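You operate a simulated robot arm through the tools that you are given. There is no shell and no other tool. Be economical: measure what you need, move in short steps, check, and stop when the job is done.

The job below is to be done with a simulated two-armed robot. You get a single attempt, and the scene is never put back.

Task
Put the brass nipple on the top of the large hood away on the main shelf of the parts rack. Take the stuck black gasket and put it on the top of the carton. Put the teal relay on the wooden ledge. Do these in any order. Set down upright: brass nipple.

Only the result counts: the job must be done as asked and must still hold three seconds after the hand-in. Knocking over, shifting, dropping, spilling or breaking anything else fails it.

Robot
Two 7-joint arms with three-finger grippers on one trunk, on a base that drives. Base frame: it is fixed to the floor where the robot stands at the start and does not move with it; the origin is under the middle of the robot, x ahead of it, y to its left, z up; the surface under the hand at the start is at about z = 0.7. Units: m, degrees, N and s.
The left shoulder is at the start at [0.056, 0.154, 0.953], the right one opposite. With the tool pointing down near the work surface each hand reaches from about 0.26 to 0.66 m from the robot's upright axis, wherever it stands, measured 20 degrees to its own side. Places, roughly: main shelf of the parts rack [6.3, -3.1, 0.8]; top of the carton [0.7, -1.5, 0.5]; wooden ledge [-0.4, -2.8, 0.8]. Payload 2.69 kg a hand.
The TCP of each hand is the grasp point between the finger pads, 0.029 m short of the fingertips. In the tool frame z runs along the fingers and y along their closing line. The gripper opens to 0.12 m. The gripper's body begins 0.078 m behind the TCP.
Orientation is told as [roll, pitch, yaw] about the base's x, y, z axes, in that order, counted from this pose: with the fingers straight down and closing along the base's y, the tool's x points along the base's -x, its y along +y and its z along -z.

Tools
- The arms move only by the tool play_rows. It takes "left_commands", "right_commands" or both (then of equal length, played together; a hand with none holds still); each is a list of rows, each a list of 2 entries, a list of its own where there are three numbers: the shift along the tool's x, y, z in m, then the turn, a rotation vector about the tool's x, y, z in degrees. In form: [[[tx, ty, tz], [ax, ay, az]], ...]. A call has 1 to 12 rows; each row is the pose to reach, as a shift and turn from the pose commanded when the call began, along the tool's axes at that moment. "left_claw" and "right_claw" are, for a hand that has rows, the gripper command, from -1 (fully open) to 1 (shut), values between in proportion, set as the call begins (left out, the last holds). A row lasts 0.2 s, in which the tool goes at most 0.05 m and 8.6 degrees; a call with a longer step from one row to the next is refused whole, and so is a gripper value outside its range. Where a pose cannot be reached the arm comes as near as it can. A force on the tool above 40 N (or 10 N above the force at the start of the call, whichever is more), or a blocked arm, ends the call early, and 0.2 s more pass. Each finger halts on what it meets, pressing with about 33 N; the grip force reading is that of the motor and also rises with nothing between the fingers. The clock runs only during rows and for 0.2 s after the last one: add rows that repeat a pose to give the fingers time. It gives the time, the measured TCP pose, the force on the tool (base axes), the opening and the grip force at its end, in the units of the frame above (readings bear some noise), with the torque about the TCP (base axes, N m) and any sound that the robot's microphone picked up, and new pictures: "show" is both (left out), scene, wrist or none (wrist: the cameras of the hands that moved).
- Cameras (640 x 400 px; columns grow to the right, rows downward): "scene" is now at [0.1709, -0.0081, 1.0928]; the picture's right is [-0.09, -1.00, 0.00], its down [-0.60, 0.05, -0.80] and it looks along [0.79, -0.07, -0.61] (base axes); focal length 216 px, centre (320, 200). "left" rides on the left gripper at [0.063, 0, -0.104] in its tool frame; the picture's right is [-0.01, 1.00, 0.00], its down [-0.83, 0.00, -0.56] and it looks along [-0.56, 0.00, 0.83] (tool axes); focal length 275 px, centre (320, 200). "right" rides on the right gripper at [0.063, 0, -0.104] in its tool frame; the picture's right is [0.00, 1.00, 0.00], its down [-0.83, 0.00, -0.56] and it looks along [-0.56, 0.00, 0.83] (tool axes); focal length 275 px, centre (320, 200). There is no depth. A picture from a camera that has moved, and an enlarged one, comes with that camera's place and axes in the base frame and with its lens.
- slide_trunk(by): slides the trunk up (or, below 0, down) by that many m; the arms and the scene camera ride with it, the base frame stays. It gives what a move gives, with no picture.
- steer(legs): drives the robot by 1 to 6 legs, each [ahead, left, turn to the left] in m, m and degrees, along the robot's own axes; the way and the turn of a leg run together, so that a leg with both is an arc; at most 1.5 m and 180 degrees a leg. The arms and the cameras ride along, it lands a little off, and it stops where it bumps. It gives what a move gives, and a new picture of the scene camera.
- aim_head(pan, tilt): turns the head with the scene camera to pan (to the left, within 80 degrees either way) and tilt (down, from -29 to 69), counted from straight ahead of the robot. It gives what a move gives, and a new picture of the scene camera.
- enlarge(camera, box): a new picture of the part [left, top, right, bottom] of that camera's present view, enlarged. It takes no simulated time.
- finish_job(): hands the job in; it is judged then, once.

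Go step by step. Nothing tells you exact positions but the pictures and the camera data: compare them with the known pose of the tool, close in by small moves and look again before you grip or let go. The budget is 165 turns and 260 pictures, counting those below and the enlarged ones. Unless the task says otherwise, let go and move clear before handing in, and close with one line.

The tools are called after ">>>" as name(argument=value, ...) on one line, values as JSON. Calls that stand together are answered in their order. play_rows: Moves the arms, as the interface text tells. Its arguments: {"type":"object","properties":{"left_commands":{"type":"array","items":{"type":"array"}},"left_claw":{"type":"number"},"right_commands":{"type":"array","items":{"type":"array"}},"right_claw":{"type":"number"},"show":{"type":"string","enum":["both","scene","wrist","none"]}},"required":[]} The other tools are called the same way: slide_trunk (by) slides the trunk up or down; steer (legs) drives the base; aim_head (pan, tilt) turns the head that bears the scene camera; enlarge (camera, box) takes an enlarged picture of a part of a camera's view; finish_job () hands the job in.

At the start:

```text
t: 0.0
left_eef_pos: [0.3694, 0.1678, 0.9412]
left_tool_rot: [0.0, -0.1, 0.0]
left_contact_force: [0.2, -0.6, 0.6]
left_ft_torque: [0.05, 0.02, 0.01]
left_finger_gap: 0.1198
left_grasp_force: 0.1
right_eef_pos: [0.3766, -0.1523, 0.9598]
right_tool_rot: [0.0, 0.0, -0.1]
right_contact_force: [-0.2, 0.2, -0.7]
right_ft_torque: [0.03, -0.03, -0.01]
right_finger_gap: 0.1203
right_grasp_force: 0.0
trunk travel left (down, up): [-0.325, 0.113]
robot x, y, heading: [0.0034, 0.0008, -0.2]
head pan, tilt: [-5.2, 37.3]
```

scene: 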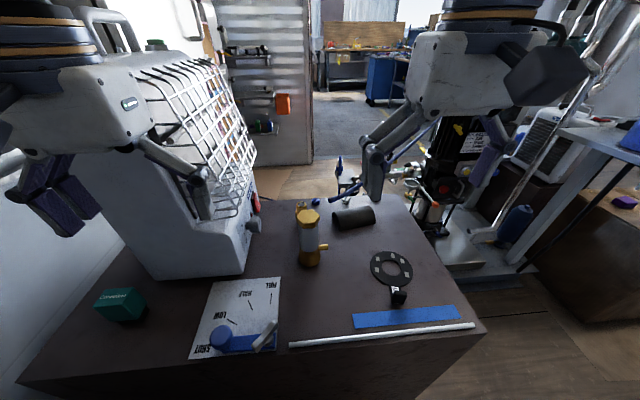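
right: 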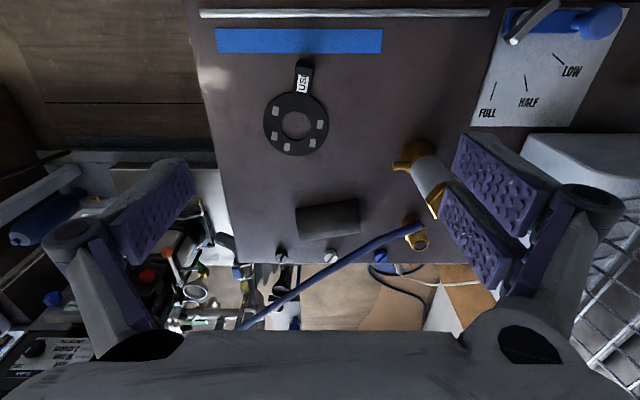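
left: 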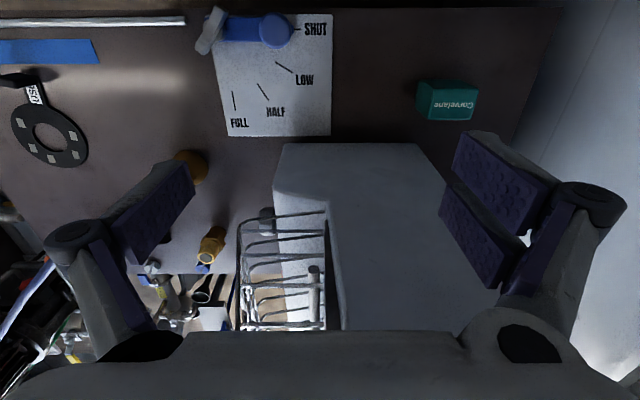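

I see the bench with the teal relay (left), the black gasket (centre right), and a big grey enclosure. I'll look closer for the brass nipple and other details.

>>> enlarge(camera="scene", box=[270, 140, 490, 360])

>>> enlarge(camera="left", box=[100, 120, 350, 340])

>>> aim_head(pan=30, tilt=25)

>>> aim_head(pan=-60, tilt=25)

```text
1.82 times, centred on (380, 250) of scene
camera zoom: at [0.1709, -0.0081, 1.0928], right [-0.09, -1.0, 0.0], down [-0.6, 0.05, -0.8], along [0.79, -0.07, -0.61], focal length 394 px, centre (211, 109)
```

zoom: 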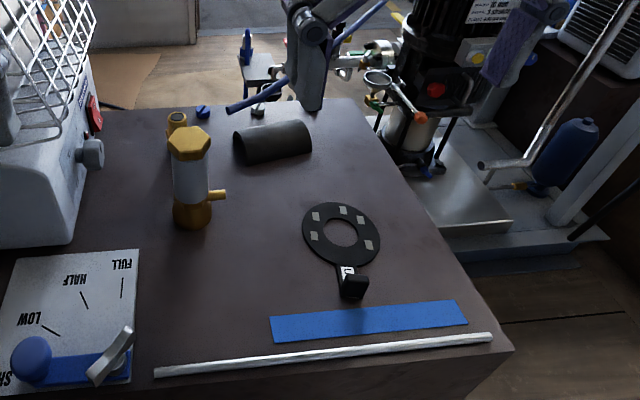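

```text
1.82 times, centred on (225, 230) of left
camera zoom: at [0.3068, 0.1692, 1.0446], right [0.01, 1.0, 0.0], down [0.83, 0.0, 0.56], along [0.56, 0.0, -0.83], focal length 500 px, centre (493, 146)
```

zoom: 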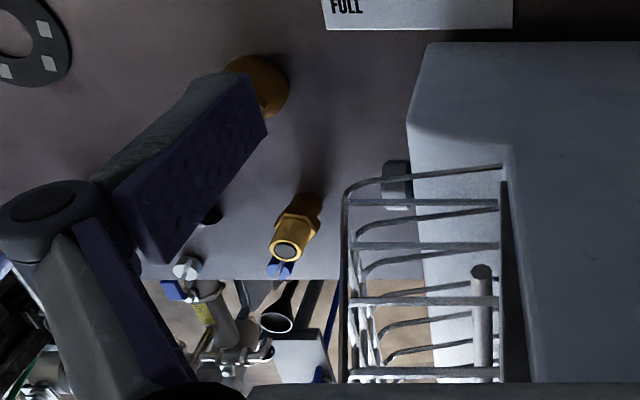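

```text
t: 1.0
left_eef_pos: [0.37, 0.1679, 0.9398]
left_tool_rot: [0.0, 0.1, -0.1]
left_contact_force: [0.0, 0.6, 0.1]
left_ft_torque: [-0.01, 0.03, -0.01]
left_finger_gap: 0.1199
left_grasp_force: 0.1
right_eef_pos: [0.377, -0.1517, 0.9591]
right_tool_rot: [0.0, -0.1, 0.1]
right_contact_force: [-0.3, -0.2, 0.0]
right_ft_torque: [0.01, 0.01, 0.0]
right_finger_gap: 0.1203
right_grasp_force: 0.0
trunk travel left (down, up): [-0.325, 0.113]
robot x, y, heading: [-0.0026, 0.0004, 0.0]
head pan, tilt: [30.0, 25.0]
camera scene: at [0.1644, 0.0457, 1.112], right [0.5, -0.87, 0.0], down [-0.37, -0.21, -0.91], along [0.79, 0.45, -0.42], focal length 216 px, centre (320, 200)
```

scene: 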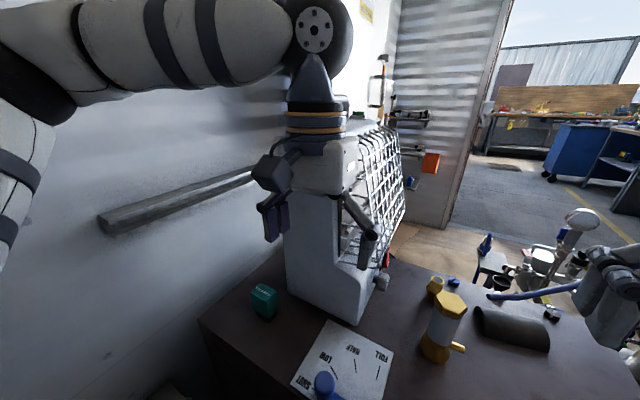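

```text
t: 2.7
left_eef_pos: [0.3696, 0.1678, 0.9408]
left_tool_rot: [0.0, 0.0, -0.1]
left_contact_force: [0.5, 0.0, 0.1]
left_ft_torque: [-0.02, 0.01, 0.01]
left_finger_gap: 0.12
left_grasp_force: 0.0
right_eef_pos: [0.3776, -0.1515, 0.9604]
right_tool_rot: [-0.1, -0.1, 0.0]
right_contact_force: [-0.2, 0.9, -0.3]
right_ft_torque: [0.01, -0.01, 0.02]
right_finger_gap: 0.1201
right_grasp_force: 0.2
trunk travel left (down, up): [-0.325, 0.113]
robot x, y, heading: [0.0004, 0.0004, -0.0]
head pan, tilt: [-60.0, 25.0]
camera scene: at [0.1306, -0.0801, 1.112], right [-0.87, -0.5, 0.0], down [-0.21, 0.37, -0.91], along [0.45, -0.78, -0.42], focal length 216 px, centre (320, 200)
```

scene: 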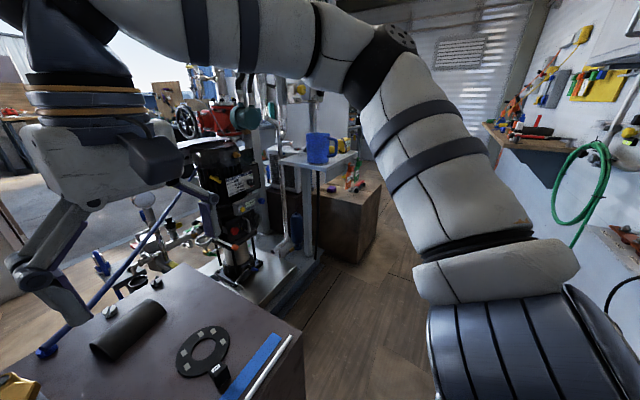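

The brass fitting behind the pump stands on the bench, so it may not be the one on the "hood". I'll raise the trunk and look at the top of the grey enclosure and around.

>>> slide_trunk(by=0.11)

>>> aim_head(pan=20, tilt=15)

>>> enlarge(camera="scene", box=[220, 80, 480, 280])

>>> aim_head(pan=-35, tilt=35)

>>> enlarge(camera="scene", box=[200, 0, 420, 180])

```text
t: 4.1
left_eef_pos: [0.3707, 0.1691, 1.049]
left_tool_rot: [0.1, 0.0, 0.0]
left_contact_force: [-0.2, 0.1, 0.0]
left_ft_torque: [0.03, 0.04, -0.01]
left_finger_gap: 0.1195
left_grasp_force: 0.0
right_eef_pos: [0.3774, -0.1522, 1.0691]
right_tool_rot: [-0.1, 0.1, 0.0]
right_contact_force: [0.8, 0.9, 0.1]
right_ft_torque: [-0.03, 0.0, 0.02]
right_finger_gap: 0.1197
right_grasp_force: 0.1
trunk travel left (down, up): [-0.435, 0.003]
robot x, y, heading: [-0.0023, -0.0018, -0.1]
head pan, tilt: [-60.0, 25.0]
```

```text
t: 5.6
left_eef_pos: [0.3702, 0.168, 1.0511]
left_tool_rot: [0.0, 0.0, 0.0]
left_contact_force: [0.0, 0.3, -0.4]
left_ft_torque: [0.02, -0.01, 0.01]
left_finger_gap: 0.1196
left_grasp_force: 0.0
right_eef_pos: [0.3765, -0.1528, 1.0711]
right_tool_rot: [0.1, 0.0, 0.0]
right_contact_force: [1.2, -0.1, 0.7]
right_ft_torque: [0.01, 0.02, -0.02]
right_finger_gap: 0.1201
right_grasp_force: 0.0
trunk travel left (down, up): [-0.435, 0.003]
robot x, y, heading: [0.0013, 0.0031, 0.3]
head pan, tilt: [20.0, 15.0]
camera scene: at [0.0915, 0.0316, 1.2542], right [0.34, -0.94, 0.0], down [-0.24, -0.09, -0.97], along [0.91, 0.33, -0.26], focal length 216 px, centre (320, 200)
```

scene: 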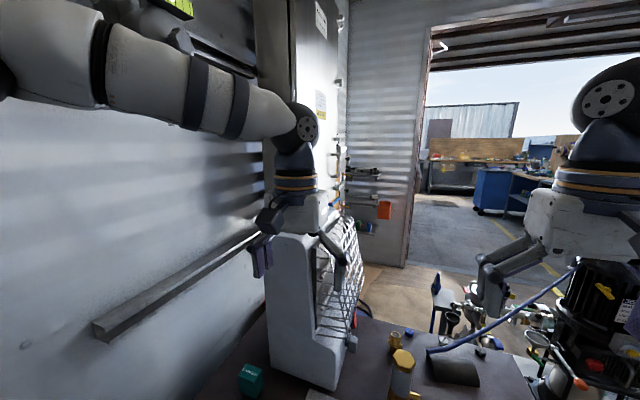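

```text
2.00 times, centred on (350, 180) of scene
camera zoom: at [0.0915, 0.0316, 1.2542], right [0.34, -0.94, 0.0], down [-0.24, -0.09, -0.97], along [0.91, 0.33, -0.26], focal length 433 px, centre (260, 240)
```

zoom: 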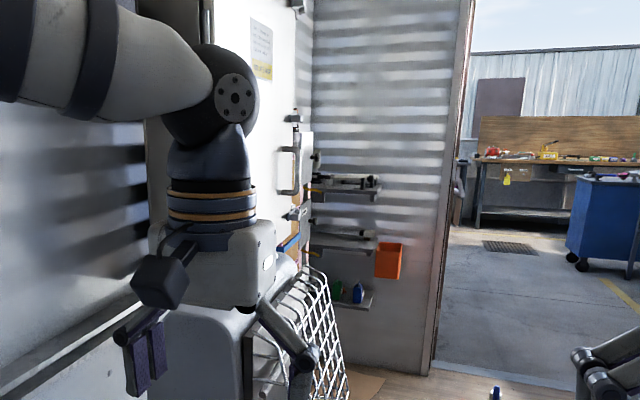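

```text
t: 6.8
left_eef_pos: [0.3695, 0.1681, 1.0503]
left_tool_rot: [0.0, 0.1, 0.0]
left_contact_force: [0.5, 0.1, -0.4]
left_ft_torque: [-0.01, 0.0, -0.03]
left_finger_gap: 0.1199
left_grasp_force: 0.0
right_eef_pos: [0.3764, -0.1513, 1.0704]
right_tool_rot: [0.0, 0.0, 0.0]
right_contact_force: [-0.6, 0.4, 0.2]
right_ft_torque: [-0.01, 0.01, 0.0]
right_finger_gap: 0.1198
right_grasp_force: 0.1
trunk travel left (down, up): [-0.435, 0.003]
robot x, y, heading: [0.0001, -0.0056, -0.0]
head pan, tilt: [-35.0, 35.0]
camera scene: at [0.0759, -0.0507, 1.2222], right [-0.57, -0.82, 0.0], down [-0.47, 0.33, -0.82], along [0.67, -0.47, -0.57], focal length 216 px, centre (320, 200)
```

scene: 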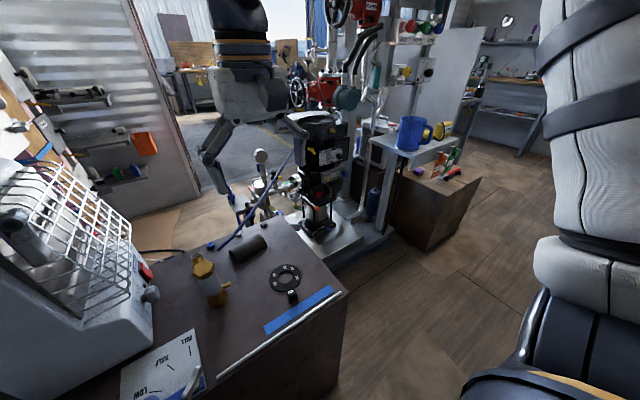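

```text
2.22 times, centred on (310, 90) of scene
camera zoom: at [0.0759, -0.0507, 1.2222], right [-0.57, -0.82, 0.0], down [-0.47, 0.33, -0.82], along [0.67, -0.47, -0.57], focal length 481 px, centre (342, 444)
```

zoom: 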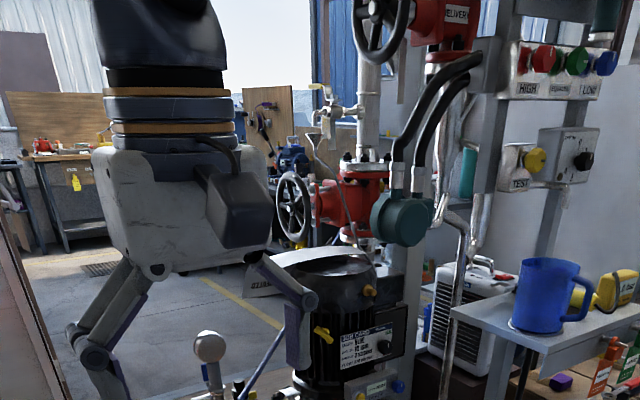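

Something sits on top of the grey enclosure but the left arm hides it. I'll back the base off and look from higher.

>>> steer(legs=[[-0.4, 0, 0]])

>>> aim_head(pan=15, tilt=15)

>>> enlarge(camera="scene", box=[220, 120, 460, 320])

```text
t: 9.1
left_eef_pos: [0.0522, 0.1665, 1.0515]
left_tool_rot: [0.0, 0.0, -0.3]
left_contact_force: [-0.1, -1.4, 0.1]
left_ft_torque: [-0.03, 0.05, 0.01]
left_finger_gap: 0.12
left_grasp_force: 0.1
right_eef_pos: [0.0574, -0.1535, 1.0694]
right_tool_rot: [0.0, 0.0, -0.4]
right_contact_force: [0.8, 0.1, -0.1]
right_ft_torque: [0.0, 0.03, 0.0]
right_finger_gap: 0.1202
right_grasp_force: 0.1
trunk travel left (down, up): [-0.435, 0.003]
robot x, y, heading: [-0.3195, -0.0034, -0.5]
head pan, tilt: [-35.0, 35.0]
stopped in leg 1: the robot was blocked; the commanded pose is now the measured one
camera scene: at [-0.2423, -0.0504, 1.2219], right [-0.58, -0.82, 0.0], down [-0.47, 0.33, -0.82], along [0.67, -0.47, -0.57], focal length 216 px, centre (320, 200)
```

scene: 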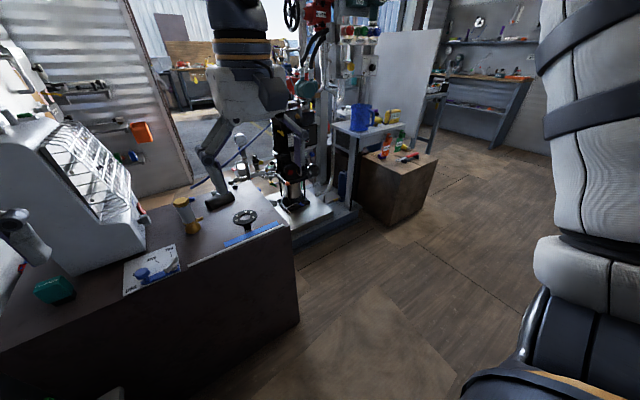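

```text
t: 10.2
left_eef_pos: [0.0497, 0.1676, 1.0513]
left_tool_rot: [-0.1, -0.1, -0.2]
left_contact_force: [-0.3, 0.6, 0.4]
left_ft_torque: [-0.03, -0.02, 0.01]
left_finger_gap: 0.12
left_grasp_force: 0.1
right_eef_pos: [0.0558, -0.154, 1.0715]
right_tool_rot: [0.0, -0.1, -0.3]
right_contact_force: [-0.7, 0.0, -1.0]
right_ft_torque: [0.01, 0.01, 0.0]
right_finger_gap: 0.1199
right_grasp_force: 0.1
trunk travel left (down, up): [-0.435, 0.003]
robot x, y, heading: [-0.3228, -0.0024, -0.3]
head pan, tilt: [15.0, 15.0]
camera scene: at [-0.2259, 0.0241, 1.2541], right [0.25, -0.97, 0.0], down [-0.25, -0.07, -0.97], along [0.93, 0.24, -0.26], focal length 216 px, centre (320, 200)
```

scene: 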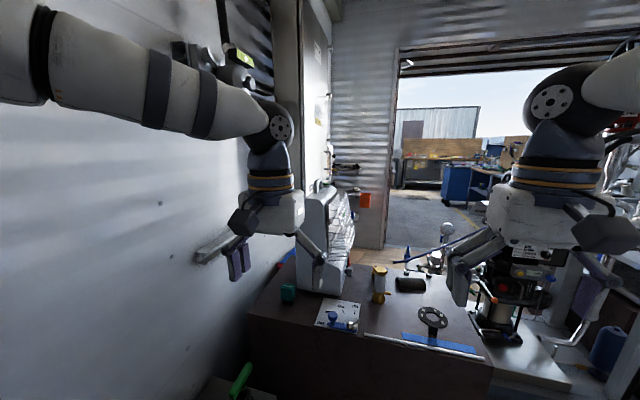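

```text
2.00 times, centred on (340, 220) of scene
camera zoom: at [-0.2259, 0.0241, 1.2541], right [0.25, -0.97, 0.0], down [-0.25, -0.07, -0.97], along [0.93, 0.24, -0.26], focal length 433 px, centre (280, 160)
```

zoom: 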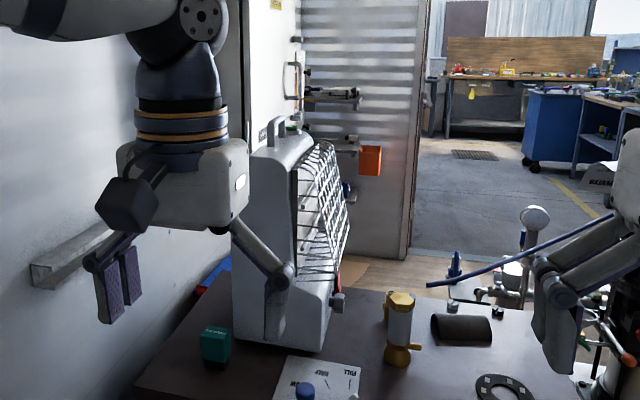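

That is a heater with a handle; no nipple on it. I'll survey the workshop for the hood, rack, carton and ledge.

>>> aim_head(pan=-75, tilt=20)

>>> aim_head(pan=75, tilt=35)

>>> steer(legs=[[0.05, 0, 0], [0, -0.5, 0]])

>>> aim_head(pan=-20, tilt=15)

```text
t: 11.9
left_eef_pos: [0.0494, 0.166, 1.0523]
left_tool_rot: [0.0, 0.0, -0.3]
left_contact_force: [0.4, 0.7, -0.5]
left_ft_torque: [0.02, 0.02, 0.02]
left_finger_gap: 0.1201
left_grasp_force: 0.2
right_eef_pos: [0.0561, -0.1527, 1.0706]
right_tool_rot: [0.0, -0.1, -0.3]
right_contact_force: [-0.8, -0.6, 0.2]
right_ft_torque: [0.0, 0.0, 0.01]
right_finger_gap: 0.12
right_grasp_force: 0.0
trunk travel left (down, up): [-0.435, 0.003]
robot x, y, heading: [-0.3219, 0.0027, -0.1]
head pan, tilt: [-75.0, 20.0]
camera scene: at [-0.2926, -0.0896, 1.246], right [-0.97, -0.25, 0.0], down [-0.09, 0.33, -0.94], along [0.24, -0.91, -0.34], focal length 216 px, centre (320, 200)
```

scene: 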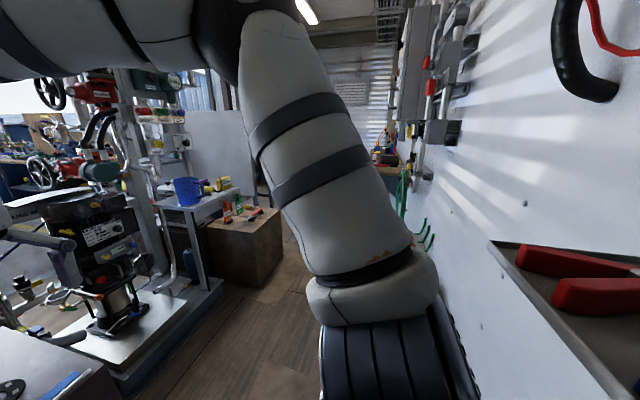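

```text
t: 14.2
left_eef_pos: [0.051, 0.1674, 1.0522]
left_tool_rot: [0.0, -0.1, -0.3]
left_contact_force: [-0.2, -0.7, 0.1]
left_ft_torque: [-0.01, -0.01, 0.02]
left_finger_gap: 0.1204
left_grasp_force: 0.1
right_eef_pos: [0.056, -0.1527, 1.0694]
right_tool_rot: [-0.1, -0.1, -0.3]
right_contact_force: [0.4, -1.0, 0.2]
right_ft_torque: [0.03, 0.0, 0.03]
right_finger_gap: 0.1198
right_grasp_force: 0.1
trunk travel left (down, up): [-0.435, 0.003]
robot x, y, heading: [-0.3195, 0.0005, -0.4]
head pan, tilt: [75.0, 35.0]
camera scene: at [-0.293, 0.0854, 1.2222], right [0.96, -0.26, 0.0], down [-0.15, -0.55, -0.82], along [0.22, 0.79, -0.57], focal length 216 px, centre (320, 200)
```

scene: 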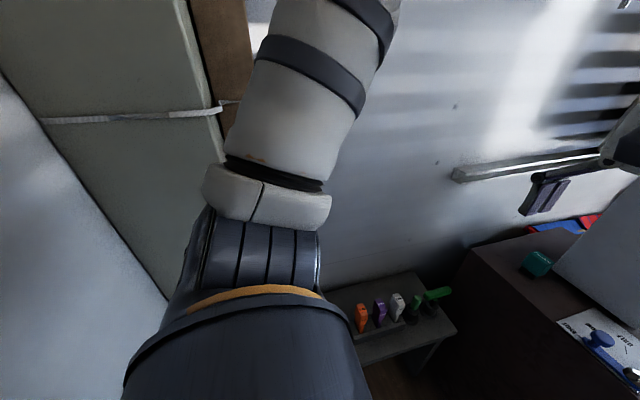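

```text
t: 19.1
left_eef_pos: [0.0991, -0.3299, 1.0535]
left_tool_rot: [0.0, -0.1, -0.3]
left_contact_force: [0.2, -0.1, 0.3]
left_ft_torque: [0.06, -0.03, 0.03]
left_finger_gap: 0.1201
left_grasp_force: 0.0
right_eef_pos: [0.106, -0.6492, 1.0711]
right_tool_rot: [0.0, -0.2, -0.2]
right_contact_force: [0.1, -0.3, -1.1]
right_ft_torque: [0.04, 0.02, 0.05]
right_finger_gap: 0.12
right_grasp_force: 0.0
trunk travel left (down, up): [-0.435, 0.003]
robot x, y, heading: [-0.272, -0.4985, 0.1]
head pan, tilt: [75.0, 35.0]
camera scene: at [-0.2443, -0.4114, 1.2222], right [0.96, -0.26, 0.0], down [-0.15, -0.55, -0.82], along [0.21, 0.79, -0.57], focal length 216 px, centre (320, 200)
```

scene: 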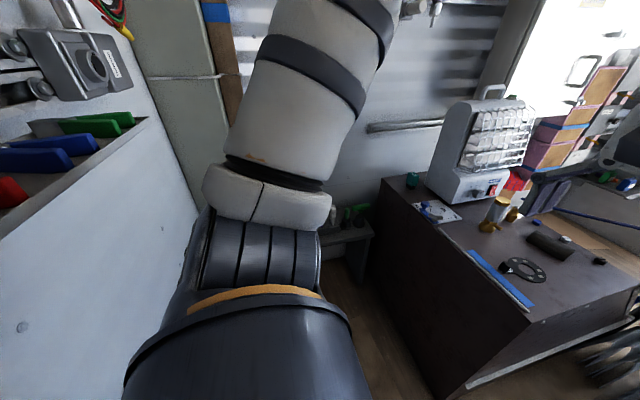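

```text
t: 20.8
left_eef_pos: [0.098, -0.33, 1.0517]
left_tool_rot: [0.0, -0.1, -0.4]
left_contact_force: [0.2, 0.2, 0.7]
left_ft_torque: [-0.03, -0.02, 0.02]
left_finger_gap: 0.12
left_grasp_force: 0.1
right_eef_pos: [0.1034, -0.6492, 1.0699]
right_tool_rot: [0.1, 0.0, -0.2]
right_contact_force: [-0.4, -0.6, 0.5]
right_ft_torque: [0.02, 0.01, -0.02]
right_finger_gap: 0.1199
right_grasp_force: 0.1
trunk travel left (down, up): [-0.435, 0.003]
robot x, y, heading: [-0.2708, -0.4972, -0.1]
head pan, tilt: [-20.0, 15.0]
camera scene: at [-0.1797, -0.5284, 1.2542], right [-0.34, -0.94, 0.0], down [-0.24, 0.09, -0.97], along [0.91, -0.33, -0.26], focal length 216 px, centre (320, 200)
```

scene: 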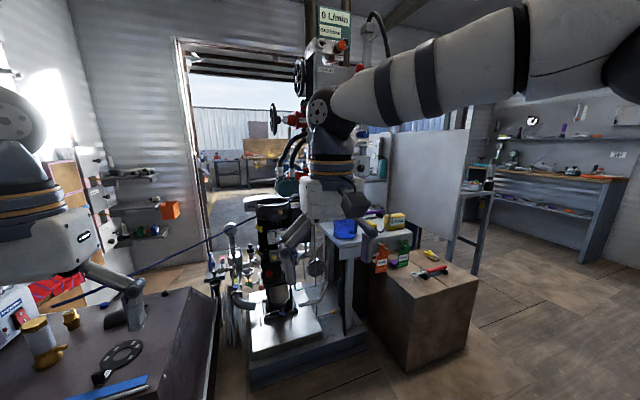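

The carton is ahead-right, the wooden ledge bench at far right, and the rack must be farther out. First I'll return to the bench for gasket and relay.

>>> steer(legs=[[0, 0.48, 0], [0.27, 0, 0]])

>>> aim_head(pan=0, tilt=50)

>>> play_rows(right_commands=[[[0.02, 0, 0.04], [0, 0, 0]], [[0.04, 0, 0.08], [0, 0, 0]], [[0.06, 0, 0.12], [0, 0, 0]]], show="wrist")

>>> enlarge(camera="right", box=[200, 40, 400, 200])

```text
t: 26.6
left_eef_pos: [0.3672, 0.1637, 1.0521]
left_tool_rot: [0.0, -0.1, 0.2]
left_contact_force: [1.0, 0.3, 0.7]
left_ft_torque: [-0.01, 0.05, 0.03]
left_finger_gap: 0.1202
left_grasp_force: 0.0
right_eef_pos: [0.3759, -0.1553, 1.0707]
right_tool_rot: [0.0, -0.2, 0.3]
right_contact_force: [0.1, 0.0, 0.5]
right_ft_torque: [0.01, 0.0, 0.02]
right_finger_gap: 0.1197
right_grasp_force: 0.1
trunk travel left (down, up): [-0.435, 0.003]
robot x, y, heading: [-0.0046, -0.0013, 0.4]
head pan, tilt: [-20.0, 15.0]
camera scene: at [0.0909, -0.0373, 1.2542], right [-0.34, -0.94, 0.0], down [-0.24, 0.09, -0.97], along [0.91, -0.33, -0.26], focal length 216 px, centre (320, 200)
```

scene: 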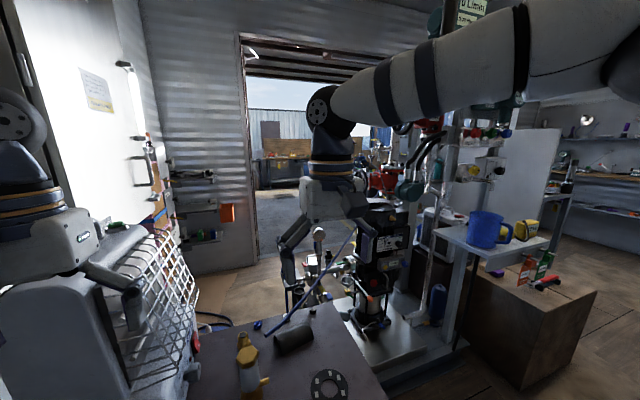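

```text
t: 27.6
left_eef_pos: [0.3678, 0.163, 1.0511]
left_tool_rot: [0.0, -0.1, 0.2]
left_contact_force: [0.6, -0.2, -0.2]
left_ft_torque: [0.0, -0.02, -0.02]
left_finger_gap: 0.1197
left_grasp_force: 0.0
right_eef_pos: [0.3762, -0.1546, 1.0713]
right_tool_rot: [0.0, 0.0, 0.3]
right_contact_force: [-0.3, 0.7, -0.5]
right_ft_torque: [-0.01, 0.01, 0.01]
right_finger_gap: 0.12
right_grasp_force: 0.0
trunk travel left (down, up): [-0.435, 0.003]
robot x, y, heading: [-0.0022, -0.0059, 0.1]
head pan, tilt: [0.0, 50.0]
camera scene: at [0.0796, -0.0055, 1.2005], right [0.0, -1.0, 0.0], down [-0.77, 0.0, -0.64], along [0.64, 0.0, -0.77], focal length 216 px, centre (320, 200)
```

scene: 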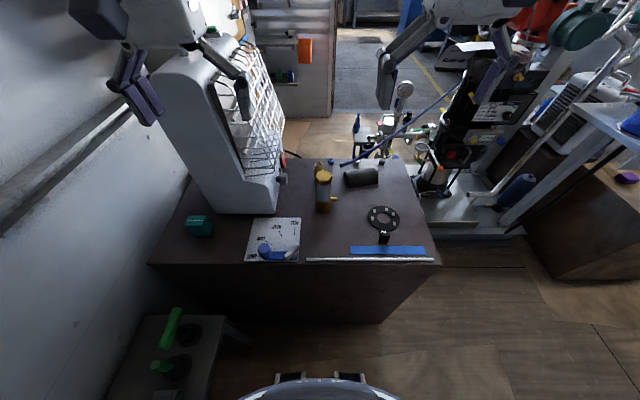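

```text
t: 28.4
left_eef_pos: [0.3674, 0.1648, 1.0524]
left_tool_rot: [0.1, -0.1, 0.3]
left_contact_force: [-0.3, -0.7, 0.2]
left_ft_torque: [-0.01, -0.04, -0.02]
left_finger_gap: 0.1198
left_grasp_force: 0.1
right_eef_pos: [0.3154, -0.1565, 0.9515]
right_tool_rot: [0.1, -0.3, 0.3]
right_contact_force: [0.1, 0.5, -0.7]
right_ft_torque: [-0.01, 0.02, 0.01]
right_finger_gap: 0.1198
right_grasp_force: 0.0
trunk travel left (down, up): [-0.435, 0.003]
robot x, y, heading: [0.0015, -0.0084, 0.3]
head pan, tilt: [0.0, 50.0]
camera right: at [0.2534, -0.1572, 1.0559], right [-0.01, 1.0, 0.0], down [0.83, 0.01, 0.56], along [0.56, 0.01, -0.83], focal length 275 px, centre (320, 200)
```

right: 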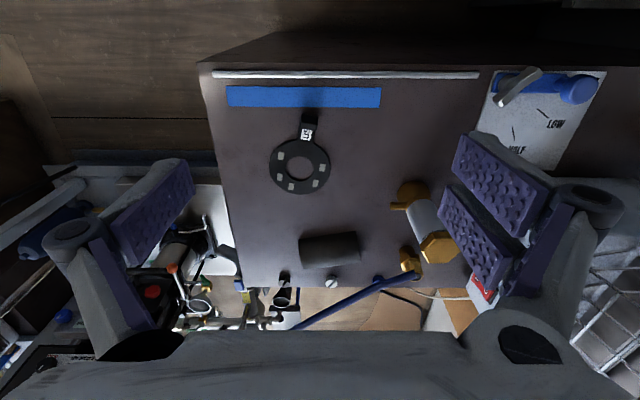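

```text
2.50 times, centred on (300, 120) of right
camera zoom: at [0.2534, -0.1572, 1.0559], right [-0.01, 1.0, 0.0], down [0.83, 0.01, 0.56], along [0.56, 0.01, -0.83], focal length 688 px, centre (370, 400)
```

zoom: 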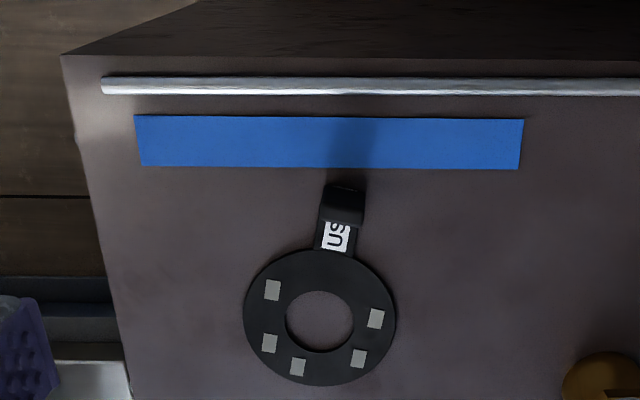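

The gasket's raised tab is near (0.364, -0.167). I'll bring the right hand over it.

>>> play_rows(right_commands=[[[-0.015, -0.003, 0.04], [0, 0, 0]], [[-0.03, -0.006, 0.08], [0, 0, 0]], [[-0.045, -0.01, 0.12], [0, 0, 0]], [[-0.049, -0.0105, 0.15], [0, 0, 0]], [[-0.049, -0.0105, 0.17], [0, 0, 0]]], right_claw=-0.2, show="wrist")

>>> enlarge(camera="scene", box=[310, 170, 450, 270])

```text
t: 29.6
left_eef_pos: [0.3672, 0.1633, 1.0524]
left_tool_rot: [0.0, -0.1, 0.2]
left_contact_force: [-1.0, 0.4, -0.1]
left_ft_torque: [0.02, 0.02, 0.03]
left_finger_gap: 0.1198
left_grasp_force: 0.0
right_eef_pos: [0.3657, -0.1675, 0.78]
right_tool_rot: [0.1, -0.1, 0.3]
right_contact_force: [-0.3, 0.1, -0.6]
right_ft_torque: [0.03, 0.02, -0.02]
right_finger_gap: 0.0718
right_grasp_force: 0.1
trunk travel left (down, up): [-0.435, 0.003]
robot x, y, heading: [0.0006, -0.0017, 0.3]
head pan, tilt: [0.0, 50.0]
camera right: at [0.3019, -0.1683, 0.8846], right [-0.01, 1.0, 0.0], down [0.83, 0.01, 0.56], along [0.56, 0.01, -0.83], focal length 275 px, centre (320, 200)
```

right: 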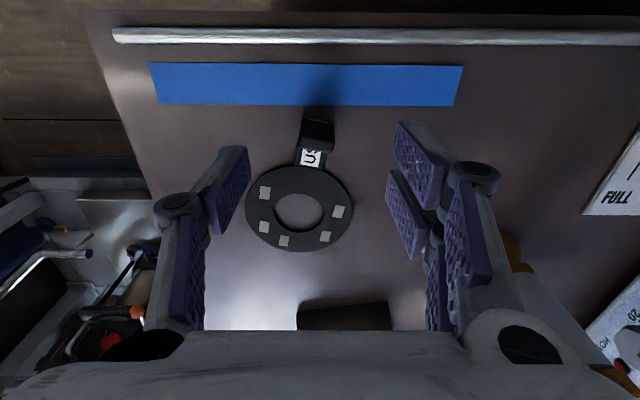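

```text
4.00 times, centred on (380, 220) of scene
camera zoom: at [0.0797, -0.0054, 1.2004], right [0.0, -1.0, 0.0], down [-0.77, 0.0, -0.64], along [0.64, 0.0, -0.77], focal length 866 px, centre (80, 120)
```

zoom: 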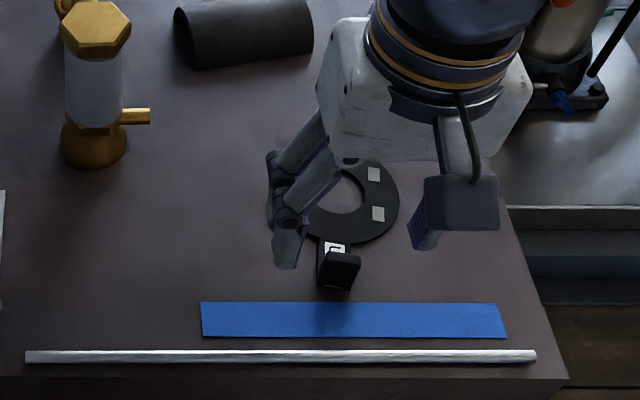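

Tab is right under the TCP. Descend gently around it.

>>> play_rows(right_commands=[[[0, 0, 0.02], [0, 0, 0]], [[0, -0.001, 0.035], [0, 0, 0]], [[0, -0.001, 0.042], [0, 0, 0]], [[0, -0.001, 0.042], [0, 0, 0]]], show="wrist")

>>> enlarge(camera="scene", box=[340, 190, 430, 260])

```text
t: 30.6
left_eef_pos: [0.3668, 0.1658, 1.0527]
left_tool_rot: [0.0, -0.1, 0.2]
left_contact_force: [-0.2, -0.2, -0.7]
left_ft_torque: [-0.02, -0.01, 0.01]
left_finger_gap: 0.12
left_grasp_force: 0.0
right_eef_pos: [0.3661, -0.1679, 0.7389]
right_tool_rot: [0.1, -0.2, 0.3]
right_contact_force: [-0.2, 0.3, 0.3]
right_ft_torque: [0.0, -0.01, 0.0]
right_finger_gap: 0.0721
right_grasp_force: 0.1
trunk travel left (down, up): [-0.435, 0.003]
robot x, y, heading: [-0.0038, -0.0071, 0.6]
head pan, tilt: [0.0, 50.0]
camera right: at [0.3028, -0.1682, 0.8432], right [-0.01, 1.0, 0.0], down [0.83, 0.01, 0.56], along [0.56, 0.01, -0.83], focal length 275 px, centre (320, 200)
```

right: 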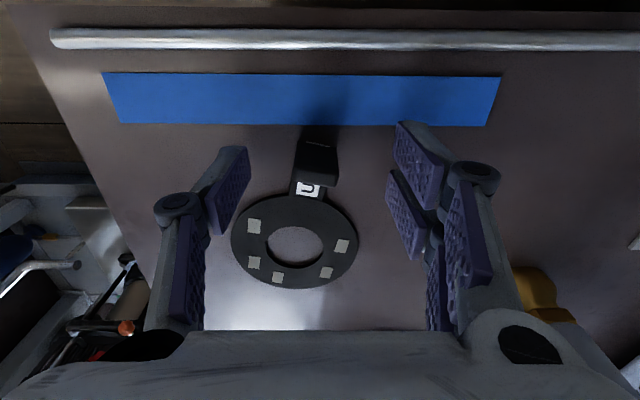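

```text
5.71 times, centred on (385, 225) of scene
camera zoom: at [0.0795, -0.0054, 1.2005], right [0.0, -1.0, 0.0], down [-0.77, 0.0, -0.64], along [0.64, 0.0, -0.77], focal length 1237 px, centre (-51, 57)
```

zoom: 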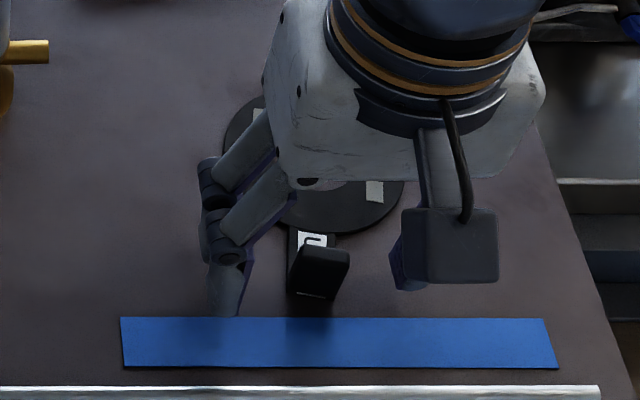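

Tab stands about 3 cm high, slightly rotated. I'll shift 6 mm back, rotate 10° to align, and close.

>>> play_rows(right_commands=[[[0.003, 0, 0.0], [0, 0, 5]], [[0.006, 0, 0.002], [0, 0, 11]], [[0.006, 0, 0.002], [0, 0, 11]]], show="wrist")

>>> play_rows(right_commands=[[[0, 0, 0], [0, 0, 0]], [[0, 0, 0], [0, 0, 0]], [[0, 0, 0], [0, 0, 0]]], right_claw=1, show="wrist")

```text
t: 31.4
left_eef_pos: [0.3674, 0.1628, 1.0513]
left_tool_rot: [0.0, 0.0, 0.2]
left_contact_force: [-0.3, -0.1, -1.2]
left_ft_torque: [0.03, -0.02, 0.0]
left_finger_gap: 0.1199
left_grasp_force: 0.0
right_eef_pos: [0.3593, -0.1672, 0.7366]
right_tool_rot: [0.0, -0.1, -10.8]
right_contact_force: [0.4, -0.1, -0.2]
right_ft_torque: [0.0, -0.02, 0.0]
right_finger_gap: 0.0717
right_grasp_force: 0.0
trunk travel left (down, up): [-0.435, 0.003]
robot x, y, heading: [-0.0027, -0.0049, 0.2]
head pan, tilt: [0.0, 50.0]
camera right: at [0.298, -0.1559, 0.8415], right [0.18, 0.98, 0.0], down [0.82, -0.15, 0.56], along [0.55, -0.1, -0.83], focal length 275 px, centre (320, 200)
```

right: 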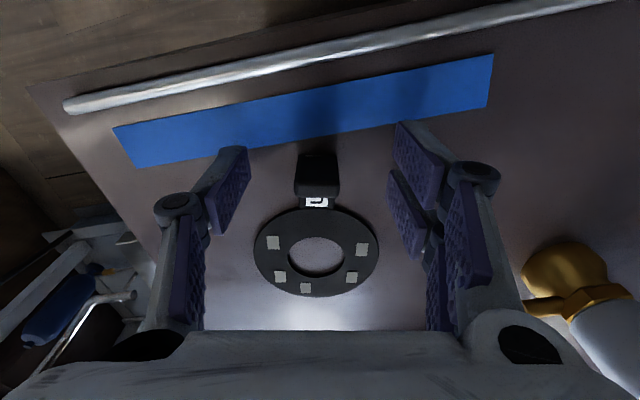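

```text
t: 32.2
left_eef_pos: [0.3678, 0.1647, 1.0514]
left_tool_rot: [0.0, 0.0, 0.2]
left_contact_force: [-0.4, -0.8, -0.5]
left_ft_torque: [0.02, -0.01, 0.01]
left_finger_gap: 0.1201
left_grasp_force: 0.0
right_eef_pos: [0.3606, -0.1669, 0.7359]
right_tool_rot: [0.1, -0.1, -10.7]
right_contact_force: [-0.1, 0.2, -0.2]
right_ft_torque: [-0.06, -0.02, -0.02]
right_finger_gap: 0.0207
right_grasp_force: 32.8
trunk travel left (down, up): [-0.435, 0.003]
robot x, y, heading: [-0.0013, -0.009, 0.1]
head pan, tilt: [0.0, 50.0]
camera right: at [0.298, -0.1559, 0.8416], right [0.18, 0.98, 0.0], down [0.82, -0.15, 0.56], along [0.55, -0.1, -0.83], focal length 275 px, centre (320, 200)
```

right: 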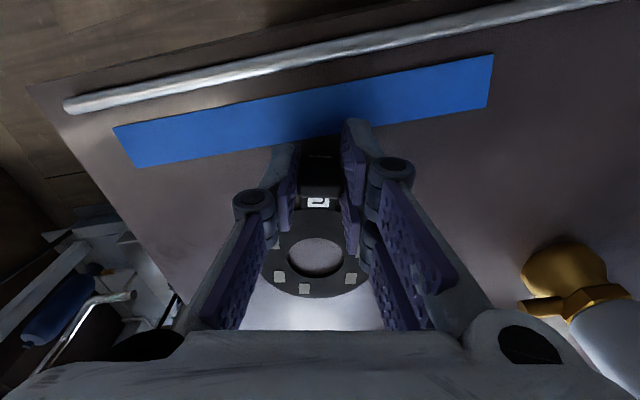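

The tab is gripped (2 cm). I'll pull up slowly and read the force.

>>> play_rows(right_commands=[[[0, 0, -0.003], [0, 0, 0]], [[0, 0, -0.006], [0, 0, 0]], [[0, 0, -0.01], [0, 0, 0]], [[0, 0, -0.015], [0, 0, 0]], [[0, 0, -0.02], [0, 0, 0]], [[0, 0, -0.025], [0, 0, 0]], [[0, 0, -0.03], [0, 0, 0]]], show="both")

```text
t: 33.8
left_eef_pos: [0.3679, 0.1631, 1.0525]
left_tool_rot: [0.0, -0.1, 0.2]
left_contact_force: [0.4, 1.2, 0.3]
left_ft_torque: [-0.01, 0.0, -0.03]
left_finger_gap: 0.1201
left_grasp_force: 0.0
right_eef_pos: [0.3599, -0.1673, 0.7663]
right_tool_rot: [0.1, -0.1, -10.8]
right_contact_force: [0.6, 0.0, 0.1]
right_ft_torque: [0.05, 0.01, -0.01]
right_finger_gap: 0.0211
right_grasp_force: 33.3
trunk travel left (down, up): [-0.435, 0.003]
robot x, y, heading: [0.0001, -0.0068, 0.3]
head pan, tilt: [0.0, 50.0]
camera scene: at [0.0795, -0.0054, 1.2005], right [0.0, -1.0, 0.0], down [-0.77, 0.0, -0.64], along [0.64, 0.0, -0.77], focal length 216 px, centre (320, 200)
camera right: at [0.2982, -0.1559, 0.8717], right [0.18, 0.98, 0.0], down [0.82, -0.15, 0.56], along [0.55, -0.1, -0.83], focal length 275 px, centre (320, 200)
```

scene: 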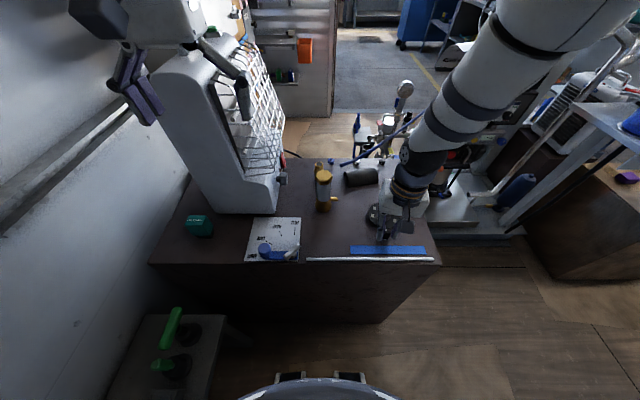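
right: 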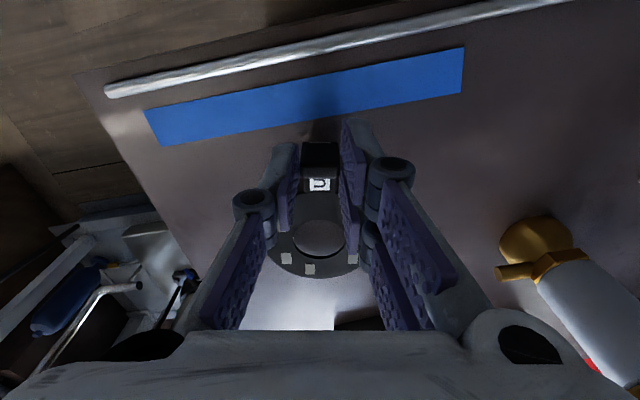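

>>> enlarge(camera="right", box=[250, 110, 390, 290])

>>> enlarge(camera="scene", box=[350, 190, 440, 260])

```text
2.22 times, centred on (320, 200) of right
camera zoom: at [0.2982, -0.1559, 0.8717], right [0.18, 0.98, 0.0], down [0.82, -0.15, 0.56], along [0.55, -0.1, -0.83], focal length 612 px, centre (320, 200)
```

zoom: 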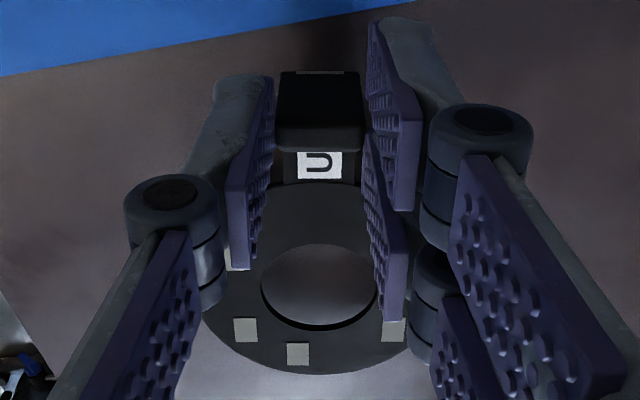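

```text
5.71 times, centred on (395, 225) of scene
camera zoom: at [0.0795, -0.0054, 1.2005], right [0.0, -1.0, 0.0], down [-0.77, 0.0, -0.64], along [0.64, 0.0, -0.77], focal length 1237 px, centre (-109, 57)
```

zoom: 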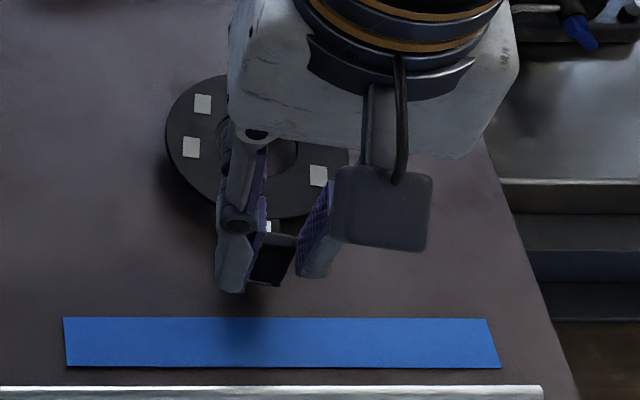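

The gasket appears to have come off and be raised. I'll lift further to confirm.

>>> play_rows(right_commands=[[[0, 0, -0.03], [0, 0, 0]], [[0, 0, -0.06], [0, 0, 0]], [[0, 0, -0.06], [0, 0, 0]]], show="both")

>>> enlarge(camera="scene", box=[350, 170, 440, 260])

```text
t: 34.6
left_eef_pos: [0.3684, 0.1638, 1.0519]
left_tool_rot: [0.0, -0.1, 0.2]
left_contact_force: [0.2, -0.3, 0.0]
left_ft_torque: [-0.04, 0.02, 0.0]
left_finger_gap: 0.12
left_grasp_force: 0.0
right_eef_pos: [0.3613, -0.1678, 0.8268]
right_tool_rot: [0.0, -0.1, -10.7]
right_contact_force: [-0.4, -0.2, -0.7]
right_ft_torque: [-0.03, 0.03, 0.01]
right_finger_gap: 0.0211
right_grasp_force: 32.9
trunk travel left (down, up): [-0.435, 0.003]
robot x, y, heading: [-0.0036, -0.0019, 0.3]
head pan, tilt: [0.0, 50.0]
camera scene: at [0.0798, -0.0055, 1.2004], right [0.0, -1.0, 0.0], down [-0.77, 0.0, -0.64], along [0.64, 0.0, -0.77], focal length 216 px, centre (320, 200)
camera right: at [0.299, -0.1573, 0.9312], right [0.18, 0.98, 0.0], down [0.82, -0.15, 0.56], along [0.55, -0.1, -0.83], focal length 275 px, centre (320, 200)
```

scene: 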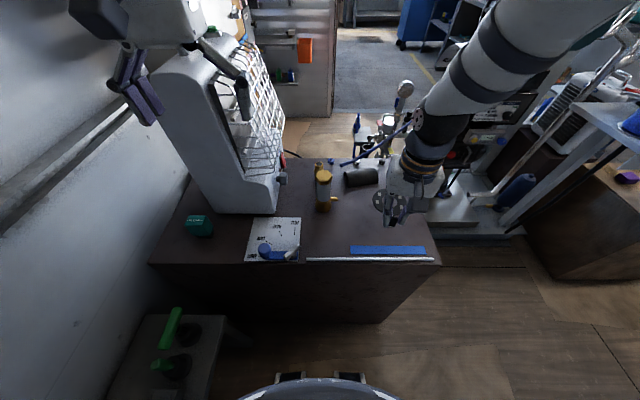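
right: 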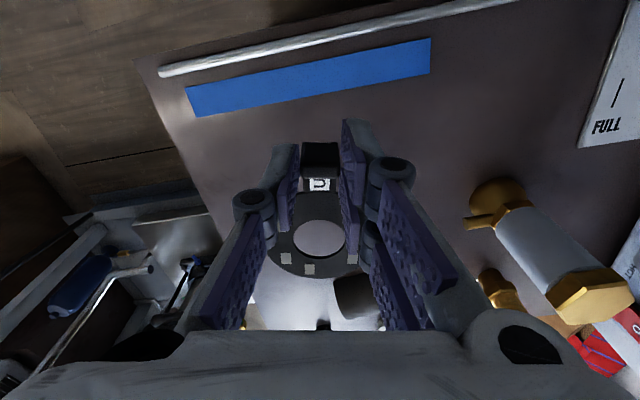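

```text
4.44 times, centred on (395, 215) of scene
camera zoom: at [0.0798, -0.0055, 1.2004], right [0.0, -1.0, 0.0], down [-0.77, 0.0, -0.64], along [0.64, 0.0, -0.77], focal length 962 px, centre (-13, 133)
```

zoom: 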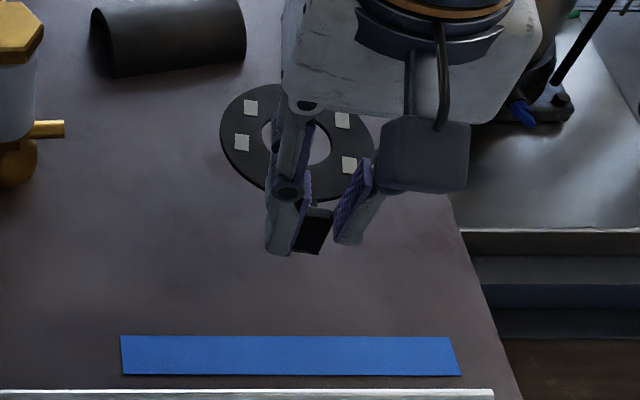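

Gasket is off and held. Raise the right hand, and bring the left hand above the relay, near (0.388, 0.313).

>>> play_rows(left_commands=[[[0, 0.03, 0.02], [0, 0, 0]], [[-0.005, 0.06, 0.04], [0, 0, 0]], [[-0.01, 0.09, 0.07], [0, 0, 0]], [[-0.01, 0.12, 0.1], [0, 0, 0]], [[-0.015, 0.14, 0.13], [0, 0, 0]], [[-0.015, 0.148, 0.16], [0, 0, 0]]], right_commands=[[[0.01, 0, -0.03], [0, 0, 0]], [[0.02, 0, -0.06], [0, 0, 0]], [[0.03, 0, -0.09], [0, 0, 0]], [[0.04, 0, -0.12], [0, 0, 0]], [[0.05, 0, -0.15], [0, 0, 0]], [[0.05, 0, -0.15], [0, 0, 0]]], show="wrist")

```text
t: 36.0
left_eef_pos: [0.3809, 0.312, 0.8904]
left_tool_rot: [0.0, -0.1, 0.2]
left_contact_force: [0.5, -0.2, 0.6]
left_ft_torque: [-0.02, 0.06, 0.0]
left_finger_gap: 0.12
left_grasp_force: 0.0
right_eef_pos: [0.3117, -0.1575, 0.9765]
right_tool_rot: [0.0, 0.0, -10.7]
right_contact_force: [0.0, 0.8, 0.1]
right_ft_torque: [-0.03, 0.02, -0.03]
right_finger_gap: 0.0211
right_grasp_force: 32.7
trunk travel left (down, up): [-0.435, 0.003]
robot x, y, heading: [-0.0025, -0.0057, 0.3]
head pan, tilt: [0.0, 50.0]
camera right: at [0.2504, -0.1468, 1.0812], right [0.18, 0.98, 0.0], down [0.82, -0.15, 0.56], along [0.55, -0.1, -0.83], focal length 275 px, centre (320, 200)
camera left: at [0.3183, 0.3127, 0.9934], right [0.0, 1.0, 0.0], down [0.83, 0.0, 0.56], along [0.56, 0.0, -0.83], focal length 275 px, centre (320, 200)
```

right: 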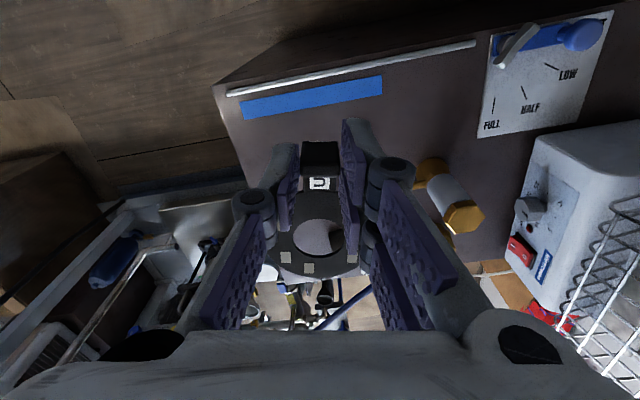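
left: 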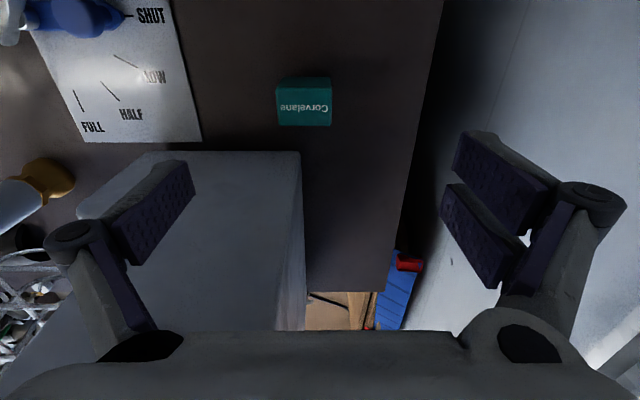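

Relay is at (0.388, 0.296). Descend over it.

>>> play_rows(left_commands=[[[-0.004, -0.008, 0.04], [0, 0, 0]], [[-0.007, -0.016, 0.08], [0, 0, 0]], [[-0.007, -0.016, 0.1], [0, 0, 0]], [[-0.007, -0.016, 0.1], [0, 0, 0]]], show="wrist")

>>> enlarge(camera="scene", box=[120, 150, 300, 290])

```text
t: 37.0
left_eef_pos: [0.3898, 0.295, 0.7898]
left_tool_rot: [0.0, -0.1, 0.2]
left_contact_force: [-0.1, -0.1, -0.2]
left_ft_torque: [0.0, -0.02, 0.01]
left_finger_gap: 0.1199
left_grasp_force: 0.1
right_eef_pos: [0.3126, -0.1571, 0.9761]
right_tool_rot: [0.1, -0.2, -10.8]
right_contact_force: [0.8, 0.1, -0.4]
right_ft_torque: [0.04, 0.04, -0.02]
right_finger_gap: 0.0209
right_grasp_force: 33.4
trunk travel left (down, up): [-0.435, 0.003]
robot x, y, heading: [-0.0012, -0.0074, 0.4]
head pan, tilt: [0.0, 50.0]
camera left: at [0.3262, 0.2955, 0.8942], right [0.0, 1.0, 0.0], down [0.83, 0.0, 0.56], along [0.56, 0.0, -0.83], focal length 275 px, centre (320, 200)
```

left: 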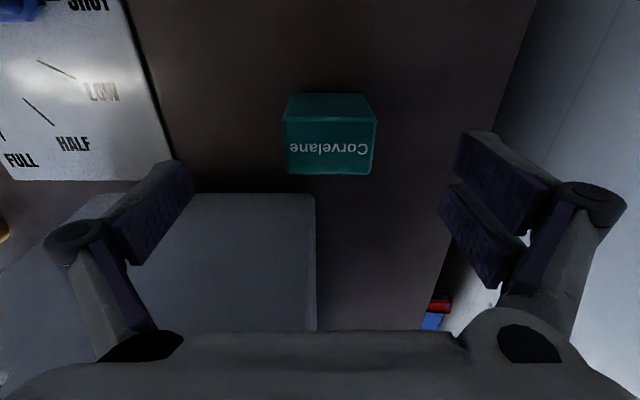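

```text
2.86 times, centred on (210, 220) of scene
camera zoom: at [0.0793, -0.0055, 1.2005], right [0.0, -1.0, 0.0], down [-0.77, 0.0, -0.64], along [0.64, 0.0, -0.77], focal length 618 px, centre (634, 143)
```

zoom: 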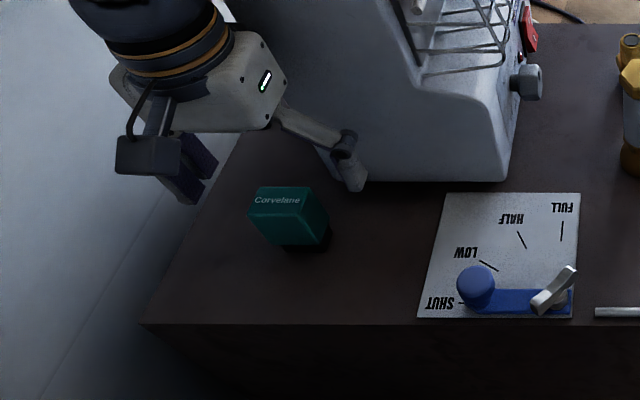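

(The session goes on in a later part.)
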